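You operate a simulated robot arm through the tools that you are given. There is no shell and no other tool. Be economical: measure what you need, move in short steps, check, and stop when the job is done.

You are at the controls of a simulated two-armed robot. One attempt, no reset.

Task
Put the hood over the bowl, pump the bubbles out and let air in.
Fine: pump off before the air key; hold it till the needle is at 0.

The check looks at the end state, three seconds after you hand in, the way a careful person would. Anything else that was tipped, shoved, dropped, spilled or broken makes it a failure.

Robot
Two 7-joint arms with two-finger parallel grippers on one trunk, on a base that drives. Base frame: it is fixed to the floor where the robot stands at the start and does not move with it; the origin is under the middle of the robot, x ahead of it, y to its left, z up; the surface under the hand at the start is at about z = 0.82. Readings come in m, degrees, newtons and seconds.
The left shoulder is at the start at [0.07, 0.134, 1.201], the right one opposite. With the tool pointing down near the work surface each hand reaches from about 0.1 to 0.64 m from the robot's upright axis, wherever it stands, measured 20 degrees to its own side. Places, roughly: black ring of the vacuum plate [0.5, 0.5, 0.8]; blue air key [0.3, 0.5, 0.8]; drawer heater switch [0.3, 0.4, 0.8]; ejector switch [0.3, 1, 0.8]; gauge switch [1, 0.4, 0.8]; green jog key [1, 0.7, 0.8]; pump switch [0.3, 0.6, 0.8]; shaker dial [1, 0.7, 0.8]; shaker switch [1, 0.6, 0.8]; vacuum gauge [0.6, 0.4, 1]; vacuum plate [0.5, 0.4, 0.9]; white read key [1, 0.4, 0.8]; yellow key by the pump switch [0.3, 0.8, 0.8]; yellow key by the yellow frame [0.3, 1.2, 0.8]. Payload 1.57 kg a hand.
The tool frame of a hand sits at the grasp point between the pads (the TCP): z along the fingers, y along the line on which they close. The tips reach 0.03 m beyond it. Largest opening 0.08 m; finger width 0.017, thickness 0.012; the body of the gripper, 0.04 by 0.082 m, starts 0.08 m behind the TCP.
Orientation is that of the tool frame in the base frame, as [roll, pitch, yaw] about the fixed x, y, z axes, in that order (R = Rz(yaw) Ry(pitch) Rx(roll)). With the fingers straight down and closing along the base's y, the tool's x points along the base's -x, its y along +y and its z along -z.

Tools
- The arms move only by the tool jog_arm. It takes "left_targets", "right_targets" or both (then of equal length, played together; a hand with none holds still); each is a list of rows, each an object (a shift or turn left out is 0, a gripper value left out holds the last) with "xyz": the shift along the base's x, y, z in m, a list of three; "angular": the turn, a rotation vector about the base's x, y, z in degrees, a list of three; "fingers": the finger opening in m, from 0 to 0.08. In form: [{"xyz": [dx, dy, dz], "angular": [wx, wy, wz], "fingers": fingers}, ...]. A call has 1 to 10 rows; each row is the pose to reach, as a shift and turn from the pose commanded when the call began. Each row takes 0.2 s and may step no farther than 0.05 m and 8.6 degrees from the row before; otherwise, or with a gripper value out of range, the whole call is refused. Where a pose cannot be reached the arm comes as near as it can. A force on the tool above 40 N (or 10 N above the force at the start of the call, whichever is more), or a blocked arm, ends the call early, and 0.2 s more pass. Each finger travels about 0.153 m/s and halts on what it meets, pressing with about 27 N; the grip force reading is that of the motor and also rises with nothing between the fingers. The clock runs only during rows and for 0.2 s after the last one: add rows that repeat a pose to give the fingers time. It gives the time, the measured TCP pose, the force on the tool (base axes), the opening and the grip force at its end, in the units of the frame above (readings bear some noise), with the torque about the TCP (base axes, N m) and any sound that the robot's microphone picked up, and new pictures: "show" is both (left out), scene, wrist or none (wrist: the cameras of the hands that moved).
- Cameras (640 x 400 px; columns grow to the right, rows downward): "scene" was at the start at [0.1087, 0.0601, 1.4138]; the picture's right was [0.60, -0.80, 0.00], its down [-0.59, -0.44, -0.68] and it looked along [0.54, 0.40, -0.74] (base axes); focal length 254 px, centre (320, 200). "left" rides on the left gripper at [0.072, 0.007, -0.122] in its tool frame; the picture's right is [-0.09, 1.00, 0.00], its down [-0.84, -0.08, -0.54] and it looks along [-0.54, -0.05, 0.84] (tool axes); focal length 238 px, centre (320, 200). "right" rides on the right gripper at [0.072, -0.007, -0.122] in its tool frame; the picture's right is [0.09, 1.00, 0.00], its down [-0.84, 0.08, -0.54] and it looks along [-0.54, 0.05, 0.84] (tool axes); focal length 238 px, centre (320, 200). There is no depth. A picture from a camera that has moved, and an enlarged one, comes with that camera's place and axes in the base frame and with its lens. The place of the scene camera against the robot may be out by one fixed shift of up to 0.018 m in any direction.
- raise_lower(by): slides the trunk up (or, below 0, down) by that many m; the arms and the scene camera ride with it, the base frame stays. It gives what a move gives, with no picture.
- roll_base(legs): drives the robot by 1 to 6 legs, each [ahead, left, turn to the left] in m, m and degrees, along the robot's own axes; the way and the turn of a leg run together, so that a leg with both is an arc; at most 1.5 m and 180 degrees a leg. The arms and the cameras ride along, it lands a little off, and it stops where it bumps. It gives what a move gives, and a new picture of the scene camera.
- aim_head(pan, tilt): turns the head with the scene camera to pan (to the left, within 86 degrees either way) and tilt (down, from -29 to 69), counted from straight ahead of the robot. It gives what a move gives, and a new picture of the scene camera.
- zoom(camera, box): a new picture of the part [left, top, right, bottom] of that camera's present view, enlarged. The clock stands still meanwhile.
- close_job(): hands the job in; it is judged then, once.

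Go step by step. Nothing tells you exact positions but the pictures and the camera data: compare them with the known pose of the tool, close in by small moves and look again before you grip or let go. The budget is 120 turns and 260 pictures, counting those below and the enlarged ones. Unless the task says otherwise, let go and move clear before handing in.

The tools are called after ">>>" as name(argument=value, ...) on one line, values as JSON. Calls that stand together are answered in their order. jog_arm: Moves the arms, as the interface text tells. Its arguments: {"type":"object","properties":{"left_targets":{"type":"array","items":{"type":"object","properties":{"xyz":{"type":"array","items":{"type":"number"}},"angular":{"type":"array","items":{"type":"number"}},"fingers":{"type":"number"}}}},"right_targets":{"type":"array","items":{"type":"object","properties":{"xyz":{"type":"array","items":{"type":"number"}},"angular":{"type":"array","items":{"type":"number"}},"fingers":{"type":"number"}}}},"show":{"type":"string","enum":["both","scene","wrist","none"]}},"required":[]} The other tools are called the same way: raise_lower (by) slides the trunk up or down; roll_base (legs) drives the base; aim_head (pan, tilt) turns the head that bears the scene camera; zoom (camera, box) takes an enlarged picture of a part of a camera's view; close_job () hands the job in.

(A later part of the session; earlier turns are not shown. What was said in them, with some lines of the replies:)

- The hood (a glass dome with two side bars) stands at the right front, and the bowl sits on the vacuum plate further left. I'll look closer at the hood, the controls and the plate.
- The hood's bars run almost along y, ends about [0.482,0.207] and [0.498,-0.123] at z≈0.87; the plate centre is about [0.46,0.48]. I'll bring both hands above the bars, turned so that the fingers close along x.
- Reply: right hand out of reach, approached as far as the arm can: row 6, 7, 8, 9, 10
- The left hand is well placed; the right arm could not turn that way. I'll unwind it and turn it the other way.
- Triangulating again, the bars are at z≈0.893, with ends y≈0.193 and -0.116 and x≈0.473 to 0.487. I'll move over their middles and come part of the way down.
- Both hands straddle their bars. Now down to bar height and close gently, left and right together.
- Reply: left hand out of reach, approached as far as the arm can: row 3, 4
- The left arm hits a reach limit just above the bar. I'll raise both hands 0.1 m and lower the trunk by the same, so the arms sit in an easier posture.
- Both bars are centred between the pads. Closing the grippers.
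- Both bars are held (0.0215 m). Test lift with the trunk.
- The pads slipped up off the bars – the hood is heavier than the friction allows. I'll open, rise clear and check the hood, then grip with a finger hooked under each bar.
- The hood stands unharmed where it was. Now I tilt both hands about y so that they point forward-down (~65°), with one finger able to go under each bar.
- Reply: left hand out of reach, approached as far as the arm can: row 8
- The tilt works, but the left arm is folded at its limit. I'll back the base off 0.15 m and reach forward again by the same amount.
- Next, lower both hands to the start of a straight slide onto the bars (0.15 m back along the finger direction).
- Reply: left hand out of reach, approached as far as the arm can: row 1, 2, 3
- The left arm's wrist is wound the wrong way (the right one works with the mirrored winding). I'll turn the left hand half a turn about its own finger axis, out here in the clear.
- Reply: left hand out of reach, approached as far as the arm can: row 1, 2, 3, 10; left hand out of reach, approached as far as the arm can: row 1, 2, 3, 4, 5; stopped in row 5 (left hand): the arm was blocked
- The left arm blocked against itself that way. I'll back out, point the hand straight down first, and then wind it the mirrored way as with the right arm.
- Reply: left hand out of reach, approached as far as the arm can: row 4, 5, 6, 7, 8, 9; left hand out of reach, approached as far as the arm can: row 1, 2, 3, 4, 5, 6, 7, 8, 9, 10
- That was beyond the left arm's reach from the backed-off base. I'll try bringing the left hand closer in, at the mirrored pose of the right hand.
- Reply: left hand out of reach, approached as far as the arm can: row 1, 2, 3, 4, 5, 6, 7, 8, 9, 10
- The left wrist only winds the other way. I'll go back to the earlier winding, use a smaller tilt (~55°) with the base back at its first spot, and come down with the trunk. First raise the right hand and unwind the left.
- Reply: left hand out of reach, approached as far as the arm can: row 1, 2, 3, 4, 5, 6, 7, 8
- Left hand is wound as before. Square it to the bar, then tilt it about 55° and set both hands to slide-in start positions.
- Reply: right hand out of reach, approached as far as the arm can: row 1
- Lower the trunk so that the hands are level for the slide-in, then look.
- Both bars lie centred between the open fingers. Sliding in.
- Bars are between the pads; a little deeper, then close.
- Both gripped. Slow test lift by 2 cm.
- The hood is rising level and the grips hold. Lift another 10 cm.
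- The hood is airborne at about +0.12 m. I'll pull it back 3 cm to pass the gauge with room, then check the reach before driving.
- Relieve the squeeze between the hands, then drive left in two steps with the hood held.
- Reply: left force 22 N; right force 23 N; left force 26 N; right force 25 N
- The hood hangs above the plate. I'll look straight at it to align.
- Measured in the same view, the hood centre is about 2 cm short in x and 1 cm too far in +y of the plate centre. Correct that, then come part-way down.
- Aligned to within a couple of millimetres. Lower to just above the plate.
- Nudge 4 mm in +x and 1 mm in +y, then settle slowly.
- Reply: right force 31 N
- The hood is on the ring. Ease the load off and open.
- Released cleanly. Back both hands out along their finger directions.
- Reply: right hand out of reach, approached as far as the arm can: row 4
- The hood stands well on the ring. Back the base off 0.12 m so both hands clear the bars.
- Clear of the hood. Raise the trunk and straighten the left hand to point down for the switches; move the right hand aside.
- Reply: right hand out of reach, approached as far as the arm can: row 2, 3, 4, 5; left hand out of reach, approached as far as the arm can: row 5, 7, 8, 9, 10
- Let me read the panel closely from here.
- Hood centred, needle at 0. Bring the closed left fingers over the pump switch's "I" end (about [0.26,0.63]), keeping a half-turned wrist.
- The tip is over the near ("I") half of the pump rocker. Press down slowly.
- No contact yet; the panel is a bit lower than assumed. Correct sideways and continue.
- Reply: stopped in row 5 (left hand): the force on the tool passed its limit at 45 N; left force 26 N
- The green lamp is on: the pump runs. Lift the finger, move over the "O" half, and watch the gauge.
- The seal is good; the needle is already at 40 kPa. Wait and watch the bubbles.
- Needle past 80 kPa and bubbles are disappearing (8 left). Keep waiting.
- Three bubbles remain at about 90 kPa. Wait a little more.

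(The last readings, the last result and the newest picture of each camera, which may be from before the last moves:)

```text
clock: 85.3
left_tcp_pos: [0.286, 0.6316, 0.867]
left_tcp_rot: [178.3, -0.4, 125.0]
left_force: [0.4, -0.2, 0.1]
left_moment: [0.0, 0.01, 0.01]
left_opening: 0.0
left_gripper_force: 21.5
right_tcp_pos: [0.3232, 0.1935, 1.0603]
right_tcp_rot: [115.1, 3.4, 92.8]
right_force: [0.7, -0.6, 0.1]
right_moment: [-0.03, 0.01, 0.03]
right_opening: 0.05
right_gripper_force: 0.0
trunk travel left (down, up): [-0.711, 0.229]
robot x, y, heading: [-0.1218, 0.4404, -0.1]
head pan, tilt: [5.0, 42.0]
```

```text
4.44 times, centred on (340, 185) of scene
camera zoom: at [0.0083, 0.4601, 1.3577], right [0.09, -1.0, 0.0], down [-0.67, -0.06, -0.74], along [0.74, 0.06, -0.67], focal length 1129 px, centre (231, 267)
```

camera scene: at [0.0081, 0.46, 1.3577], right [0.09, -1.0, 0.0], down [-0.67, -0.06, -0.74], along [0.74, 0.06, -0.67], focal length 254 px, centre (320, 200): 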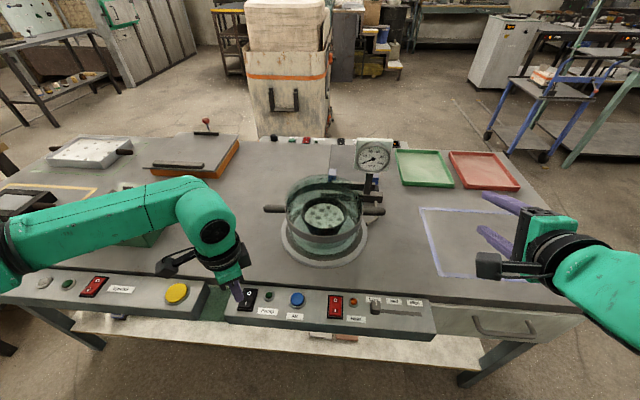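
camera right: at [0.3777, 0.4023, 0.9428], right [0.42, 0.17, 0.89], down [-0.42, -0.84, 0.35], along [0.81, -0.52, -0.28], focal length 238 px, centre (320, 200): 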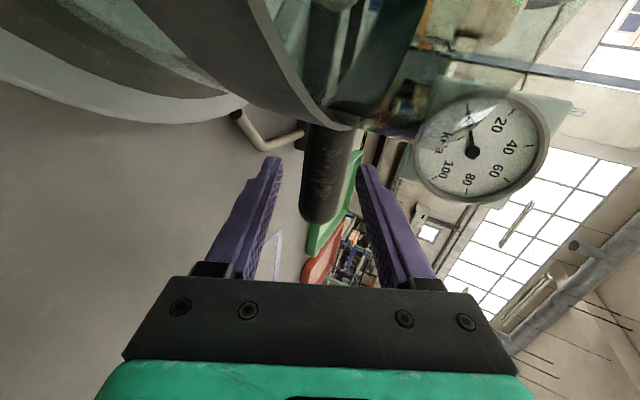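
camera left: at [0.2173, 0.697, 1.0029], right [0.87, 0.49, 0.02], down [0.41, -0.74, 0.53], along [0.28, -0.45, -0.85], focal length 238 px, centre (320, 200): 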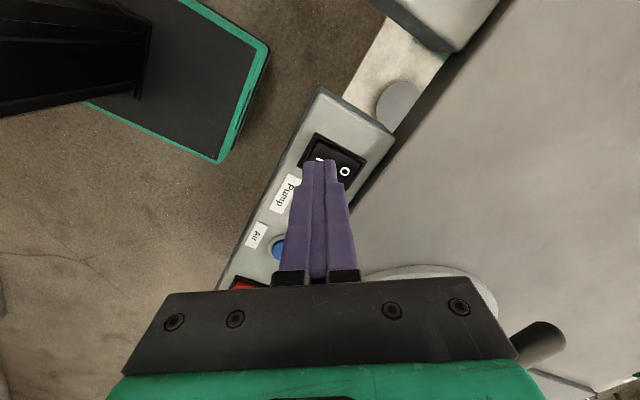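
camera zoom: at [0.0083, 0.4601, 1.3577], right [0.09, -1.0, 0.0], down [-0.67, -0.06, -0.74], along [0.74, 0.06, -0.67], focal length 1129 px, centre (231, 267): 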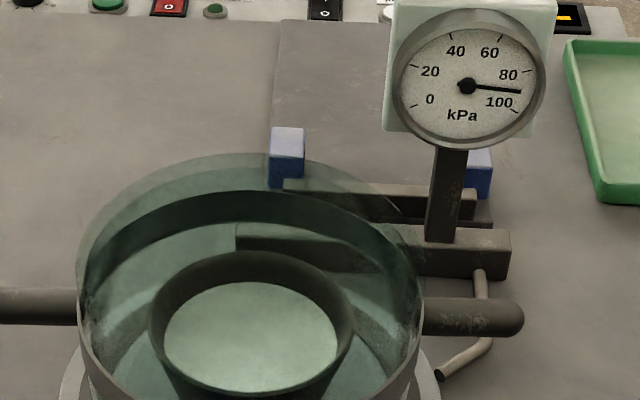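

All bubbles are gone. Press the "O" half to switch the pump off.

>>> jog_arm(left_targets=[{"xyz": [0, 0, -0.01]}, {"xyz": [0, 0, -0.015]}, {"xyz": [0, 0, -0.019]}, {"xyz": [0, 0, -0.023]}, {"xyz": [0, 0, -0.026]}], show="none")

>>> zoom(camera="scene", box=[200, 220, 340, 330])

```text
clock: 86.5
left_tcp_pos: [0.2873, 0.6306, 0.8466]
left_tcp_rot: [177.8, 0.3, 125.1]
left_force: [6.7, 6.7, 38.7]
left_moment: [0.23, 0.27, -0.09]
left_opening: 0.0
left_gripper_force: 21.0
right_tcp_pos: [0.319, 0.1937, 1.0613]
right_tcp_rot: [115.1, 3.4, 92.8]
right_force: [0.6, -1.0, 0.4]
right_moment: [0.02, 0.01, 0.0]
right_opening: 0.05
right_gripper_force: 0.1
trunk travel left (down, up): [-0.711, 0.229]
robot x, y, heading: [-0.1171, 0.4429, -0.0]
head pan, tilt: [5.0, 42.0]
```

```text
3.64 times, centred on (270, 275) of scene
camera zoom: at [0.0046, 0.4593, 1.3588], right [0.09, -1.0, 0.0], down [-0.66, -0.06, -0.75], along [0.74, 0.06, -0.67], focal length 924 px, centre (502, -73)
```

zoom: 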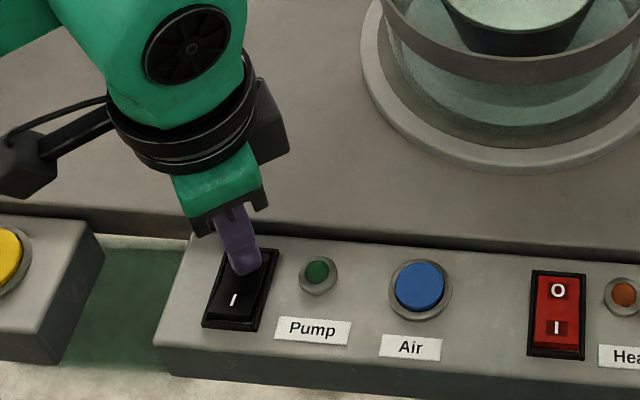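

Pump lamp off. Lift and move over the blue air key (about [0.278,0.523]).

>>> jog_arm(left_targets=[{"xyz": [0, 0, 0.025]}, {"xyz": [0, -0.02, 0.04]}, {"xyz": [-0.003, -0.05, 0.04]}, {"xyz": [-0.006, -0.08, 0.04]}, {"xyz": [-0.009, -0.107, 0.03]}, {"xyz": [-0.009, -0.107, 0.03]}], show="wrist")

>>> zoom(camera="scene", box=[200, 220, 340, 330])

```text
clock: 87.9
left_tcp_pos: [0.2772, 0.5254, 0.8728]
left_tcp_rot: [178.4, -0.3, 125.1]
left_force: [-0.1, -0.8, -0.1]
left_moment: [-0.02, -0.05, -0.01]
left_opening: 0.0
left_gripper_force: 22.0
right_tcp_pos: [0.3234, 0.1932, 1.0597]
right_tcp_rot: [115.1, 3.3, 92.9]
right_force: [0.3, -0.2, 0.1]
right_moment: [-0.01, -0.02, 0.01]
right_opening: 0.05
right_gripper_force: 0.0
trunk travel left (down, up): [-0.711, 0.229]
robot x, y, heading: [-0.12, 0.4458, 0.1]
head pan, tilt: [5.0, 42.0]
camera left: at [0.2378, 0.5862, 0.9931], right [0.87, 0.5, 0.03], down [0.41, -0.74, 0.54], along [0.29, -0.45, -0.84], focal length 238 px, centre (320, 200)
```

left: 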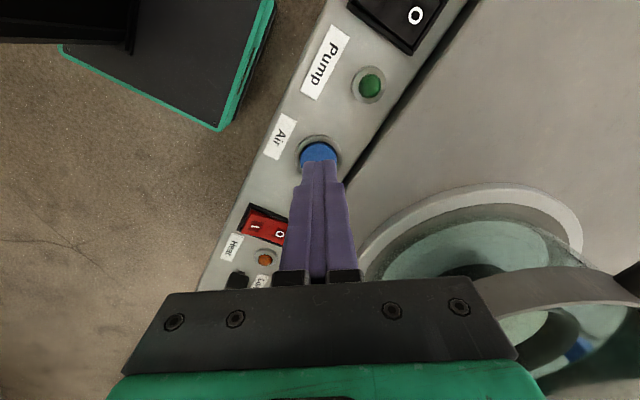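

```text
3.64 times, centred on (270, 275) of scene
camera zoom: at [0.0084, 0.4608, 1.3577], right [0.09, -1.0, 0.0], down [-0.67, -0.06, -0.74], along [0.74, 0.06, -0.67], focal length 924 px, centre (502, -73)
```

zoom: 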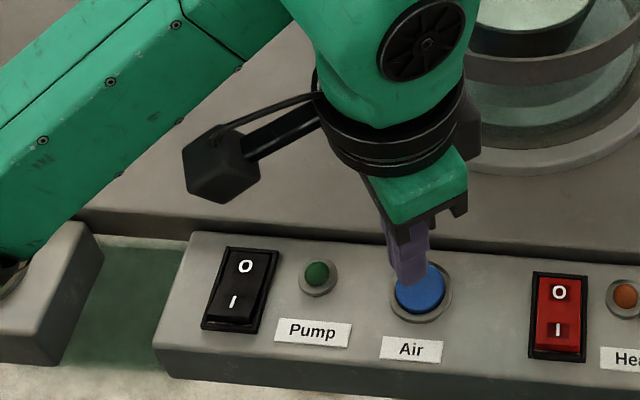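

Over the key. Press and hold.

>>> jog_arm(left_targets=[{"xyz": [0.003, -0.001, -0.012]}, {"xyz": [0.003, -0.001, -0.017]}, {"xyz": [0.003, -0.001, -0.021]}, {"xyz": [0.003, -0.001, -0.025]}, {"xyz": [0.003, -0.001, -0.027]}, {"xyz": [0.003, -0.001, -0.027]}], show="scene")

>>> zoom(camera="scene", box=[290, 130, 410, 220])

>>> zoom(camera="scene", box=[200, 220, 340, 330])

```text
clock: 89.3
left_tcp_pos: [0.2799, 0.5239, 0.844]
left_tcp_rot: [178.3, -0.3, 125.0]
left_force: [1.2, -0.3, 2.5]
left_moment: [-0.01, -0.05, -0.02]
left_opening: 0.0001
left_gripper_force: 21.2
right_tcp_pos: [0.322, 0.1943, 1.0601]
right_tcp_rot: [115.2, 3.2, 92.8]
right_force: [-0.3, -0.9, 0.8]
right_moment: [0.0, -0.01, -0.01]
right_opening: 0.0499
right_gripper_force: 0.0
trunk travel left (down, up): [-0.711, 0.229]
robot x, y, heading: [-0.1189, 0.4396, -0.2]
head pan, tilt: [5.0, 42.0]
heard: click
camera scene: at [0.0082, 0.46, 1.3577], right [0.09, -1.0, 0.0], down [-0.67, -0.06, -0.74], along [0.74, 0.06, -0.67], focal length 254 px, centre (320, 200)
```

scene: 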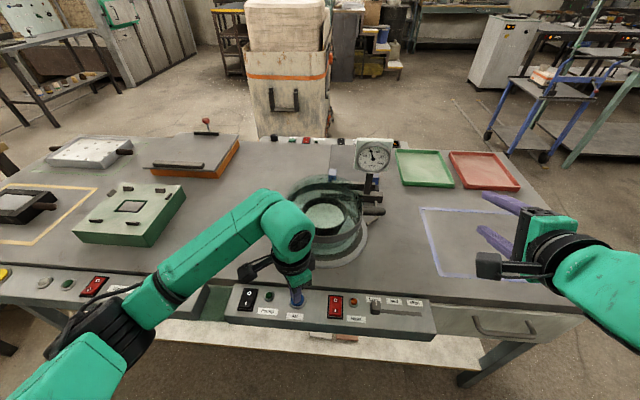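

```text
4.44 times, centred on (350, 175) of scene
camera zoom: at [0.0082, 0.46, 1.3577], right [0.09, -1.0, 0.0], down [-0.67, -0.06, -0.74], along [0.74, 0.06, -0.67], focal length 1129 px, centre (187, 311)
```

zoom: 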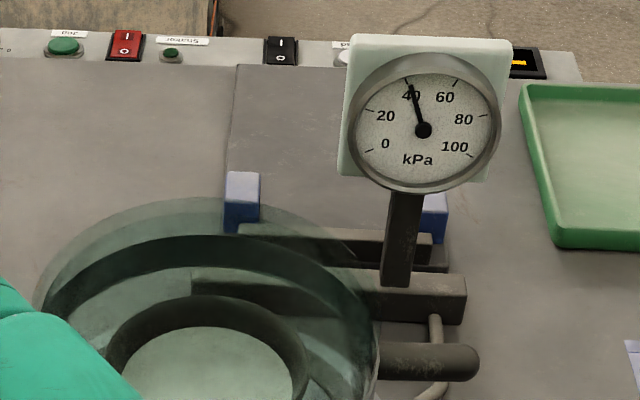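

```text
3.64 times, centred on (270, 275) of scene
camera zoom: at [0.0082, 0.46, 1.3577], right [0.09, -1.0, 0.0], down [-0.67, -0.06, -0.74], along [0.74, 0.06, -0.67], focal length 924 px, centre (502, -73)
```

zoom: 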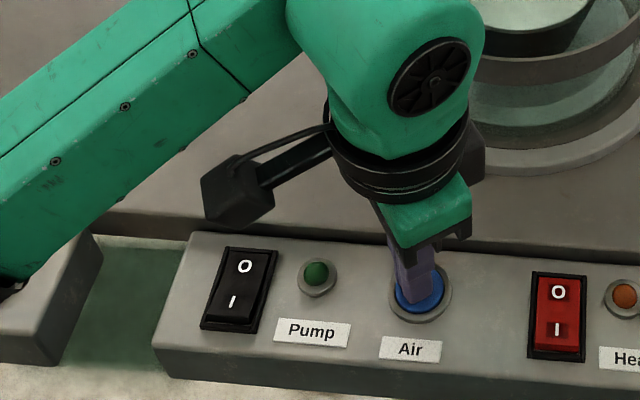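

A click, and the needle is falling (40 kPa). Hold on.

>>> jog_arm(left_targets=[{}, {}, {}, {}, {}, {}, {}, {}, {}, {}], show="none")

>>> jog_arm(left_targets=[{}, {}, {}, {}, {}, {}, {}, {}, {}, {}], show="none")

>>> zoom(camera="scene", box=[340, 130, 410, 180])

```text
clock: 91.5
left_tcp_pos: [0.28, 0.5239, 0.8443]
left_tcp_rot: [178.4, -0.4, 124.8]
left_force: [0.1, 0.5, 3.3]
left_moment: [-0.01, -0.02, -0.02]
left_opening: 0.0
left_gripper_force: 21.4
right_tcp_pos: [0.3223, 0.1937, 1.0604]
right_tcp_rot: [115.1, 3.4, 92.7]
right_force: [-0.7, 1.1, 0.0]
right_moment: [-0.03, -0.03, 0.01]
right_opening: 0.05
right_gripper_force: 0.0
trunk travel left (down, up): [-0.711, 0.229]
robot x, y, heading: [-0.1184, 0.4412, 0.0]
head pan, tilt: [5.0, 42.0]
```

```text
clock: 93.7
left_tcp_pos: [0.2792, 0.5224, 0.8436]
left_tcp_rot: [178.3, -0.3, 124.9]
left_force: [1.0, -0.7, 2.3]
left_moment: [-0.02, 0.0, -0.03]
left_opening: 0.0001
left_gripper_force: 21.4
right_tcp_pos: [0.3225, 0.1928, 1.0607]
right_tcp_rot: [115.1, 3.3, 92.8]
right_force: [0.1, -0.3, -0.3]
right_moment: [-0.03, -0.02, 0.01]
right_opening: 0.0499
right_gripper_force: 0.1
trunk travel left (down, up): [-0.711, 0.229]
robot x, y, heading: [-0.1222, 0.4387, 0.1]
head pan, tilt: [5.0, 42.0]
```

```text
8.00 times, centred on (375, 155) of scene
camera zoom: at [0.008, 0.46, 1.3577], right [0.09, -1.0, 0.0], down [-0.67, -0.06, -0.74], along [0.74, 0.06, -0.67], focal length 2033 px, centre (-120, 560)
```

zoom: 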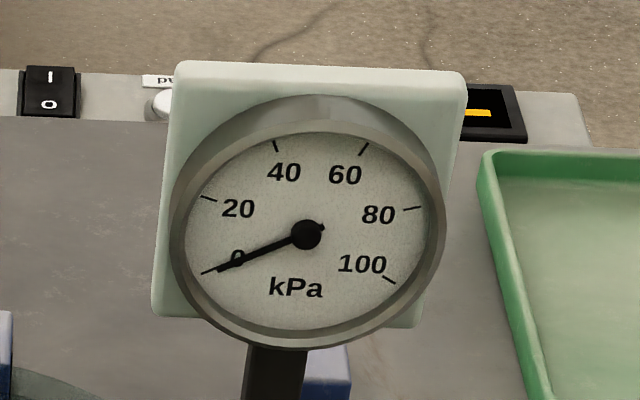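

The needle is at about 0. I'll hold two seconds more to be sure.

>>> jog_arm(left_targets=[{}, {}, {}, {}, {}, {}, {}, {}, {}, {}], show="none")

>>> jog_arm(left_targets=[{}, {}, {}, {}, {}, {}, {}, {}, {}, {}], show="none")

>>> zoom(camera="scene", box=[340, 130, 410, 180])

```text
clock: 95.9
left_tcp_pos: [0.2794, 0.5239, 0.8451]
left_tcp_rot: [178.4, -0.4, 125.0]
left_force: [-0.7, -0.1, 2.8]
left_moment: [0.02, 0.02, 0.04]
left_opening: 0.0
left_gripper_force: 21.7
right_tcp_pos: [0.3225, 0.1935, 1.0607]
right_tcp_rot: [115.2, 3.5, 92.8]
right_force: [0.2, -1.0, 0.5]
right_moment: [0.01, -0.02, 0.02]
right_opening: 0.05
right_gripper_force: 0.0
trunk travel left (down, up): [-0.711, 0.229]
robot x, y, heading: [-0.121, 0.4417, -0.1]
head pan, tilt: [5.0, 42.0]
```

```text
clock: 98.1
left_tcp_pos: [0.2798, 0.523, 0.8444]
left_tcp_rot: [178.3, -0.3, 124.9]
left_force: [-0.3, 0.4, 3.6]
left_moment: [0.0, 0.01, 0.0]
left_opening: 0.0002
left_gripper_force: 21.3
right_tcp_pos: [0.3218, 0.1937, 1.0602]
right_tcp_rot: [115.1, 3.4, 92.8]
right_force: [-1.3, 0.4, 0.4]
right_moment: [0.01, 0.01, 0.0]
right_opening: 0.0499
right_gripper_force: 0.0
trunk travel left (down, up): [-0.711, 0.229]
robot x, y, heading: [-0.1217, 0.4414, -0.2]
head pan, tilt: [5.0, 42.0]
```

```text
8.00 times, centred on (375, 155) of scene
camera zoom: at [0.008, 0.46, 1.3577], right [0.09, -1.0, 0.0], down [-0.67, -0.06, -0.74], along [0.74, 0.06, -0.67], focal length 2033 px, centre (-120, 560)
```

zoom: 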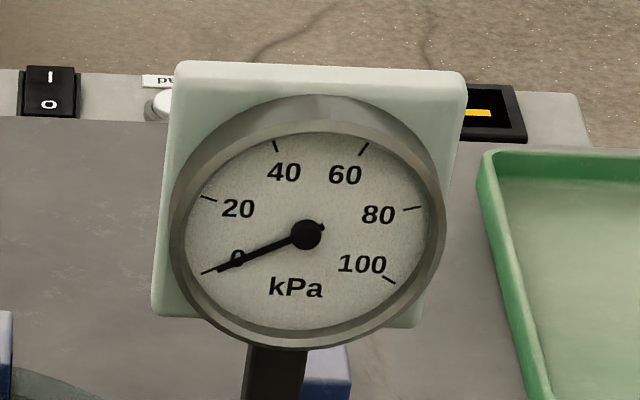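

The needle rests steadily on 0. Release the key, lift clear and check everything.

>>> jog_arm(left_targets=[{"xyz": [0, 0, 0.03]}, {"xyz": [0, 0, 0.07]}, {"xyz": [-0.03, 0.03, 0.11]}, {"xyz": [-0.06, 0.06, 0.13]}, {"xyz": [-0.08, 0.09, 0.14]}])

>>> zoom(camera="scene", box=[210, 130, 430, 340])

```text
refused: row 3 steps farther than a row can; nothing moved
```

```text
1.90 times, centred on (320, 235) of scene
camera zoom: at [0.008, 0.46, 1.3577], right [0.09, -1.0, 0.0], down [-0.67, -0.06, -0.74], along [0.74, 0.06, -0.67], focal length 484 px, centre (320, 133)
```

zoom: 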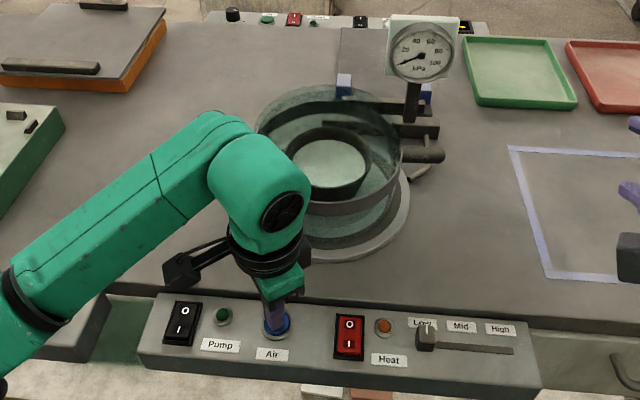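

The call was refused for one long step; I repeat it with shorter steps.

>>> jog_arm(left_targets=[{"xyz": [0, 0, 0.03]}, {"xyz": [0, 0, 0.07]}, {"xyz": [0, 0, 0.11]}, {"xyz": [-0.02, 0.03, 0.13]}, {"xyz": [-0.03, 0.07, 0.14]}])

>>> zoom(camera="scene", box=[210, 130, 430, 340])

```text
clock: 99.3
left_tcp_pos: [0.2639, 0.6124, 0.9781]
left_tcp_rot: [178.5, -0.1, 124.7]
left_force: [-0.2, 0.0, 0.4]
left_moment: [0.02, -0.02, -0.03]
left_opening: 0.0
left_gripper_force: 21.8
left hand out of reach, approached as far as the arm can: row 2, 3, 4, 5
right_tcp_pos: [0.3208, 0.1944, 1.0603]
right_tcp_rot: [115.0, 3.5, 92.9]
right_force: [-0.5, -0.3, 0.0]
right_moment: [0.05, -0.04, -0.02]
right_opening: 0.0499
right_gripper_force: 0.1
trunk travel left (down, up): [-0.711, 0.229]
robot x, y, heading: [-0.1184, 0.4401, -0.2]
head pan, tilt: [5.0, 42.0]
camera scene: at [0.0065, 0.4616, 1.3578], right [0.09, -1.0, 0.0], down [-0.67, -0.06, -0.74], along [0.74, 0.06, -0.67], focal length 254 px, centre (320, 200)
camera left: at [0.2246, 0.6729, 1.1006], right [0.87, 0.49, 0.03], down [0.4, -0.74, 0.54], along [0.28, -0.46, -0.84], focal length 238 px, centre (320, 200)
```

scene: 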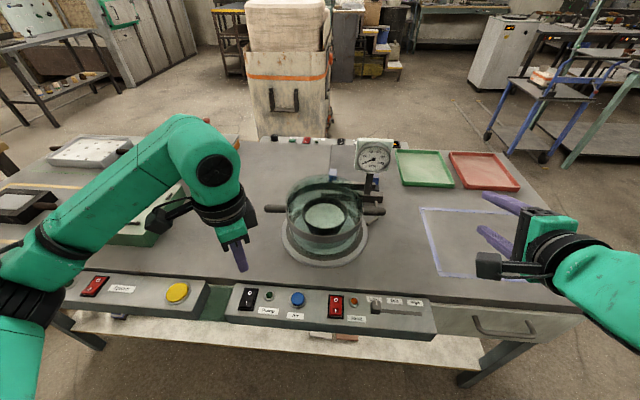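
left: 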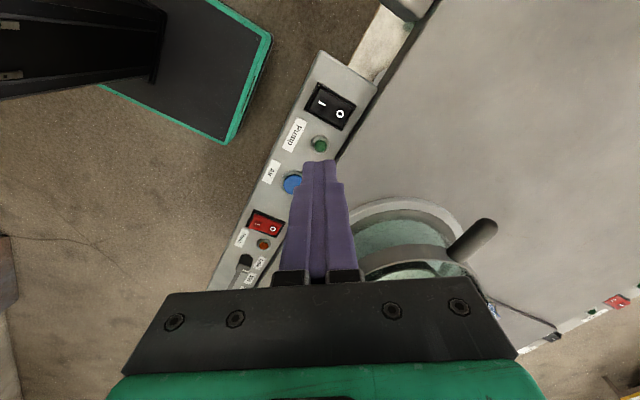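

```text
1.90 times, centred on (320, 235) of scene
camera zoom: at [0.0065, 0.4616, 1.3578], right [0.09, -1.0, 0.0], down [-0.67, -0.06, -0.74], along [0.74, 0.06, -0.67], focal length 484 px, centre (320, 133)
```

zoom: 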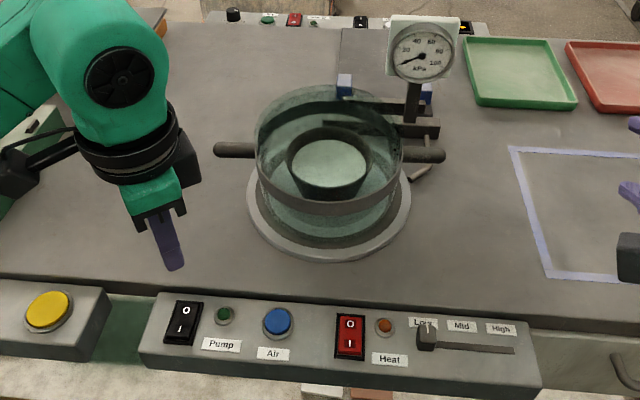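

The hood sits on the ring over a bubble-free bowl, the pump is off, the needle reads 0, the air key is released and both hands are clear. I'm handing in now.

>>> close_job()

```text
The job is handed in.
```

The job is done and handed in. The hood is over the bowl and the bubbles are pumped out. I switched the pump off before the air key, then held the key until the needle rested at 0.

My first grip on the hood slipped on the test lift. The hood was still in its place and looked undamaged, and I lifted it again with a finger hooked under each bar.
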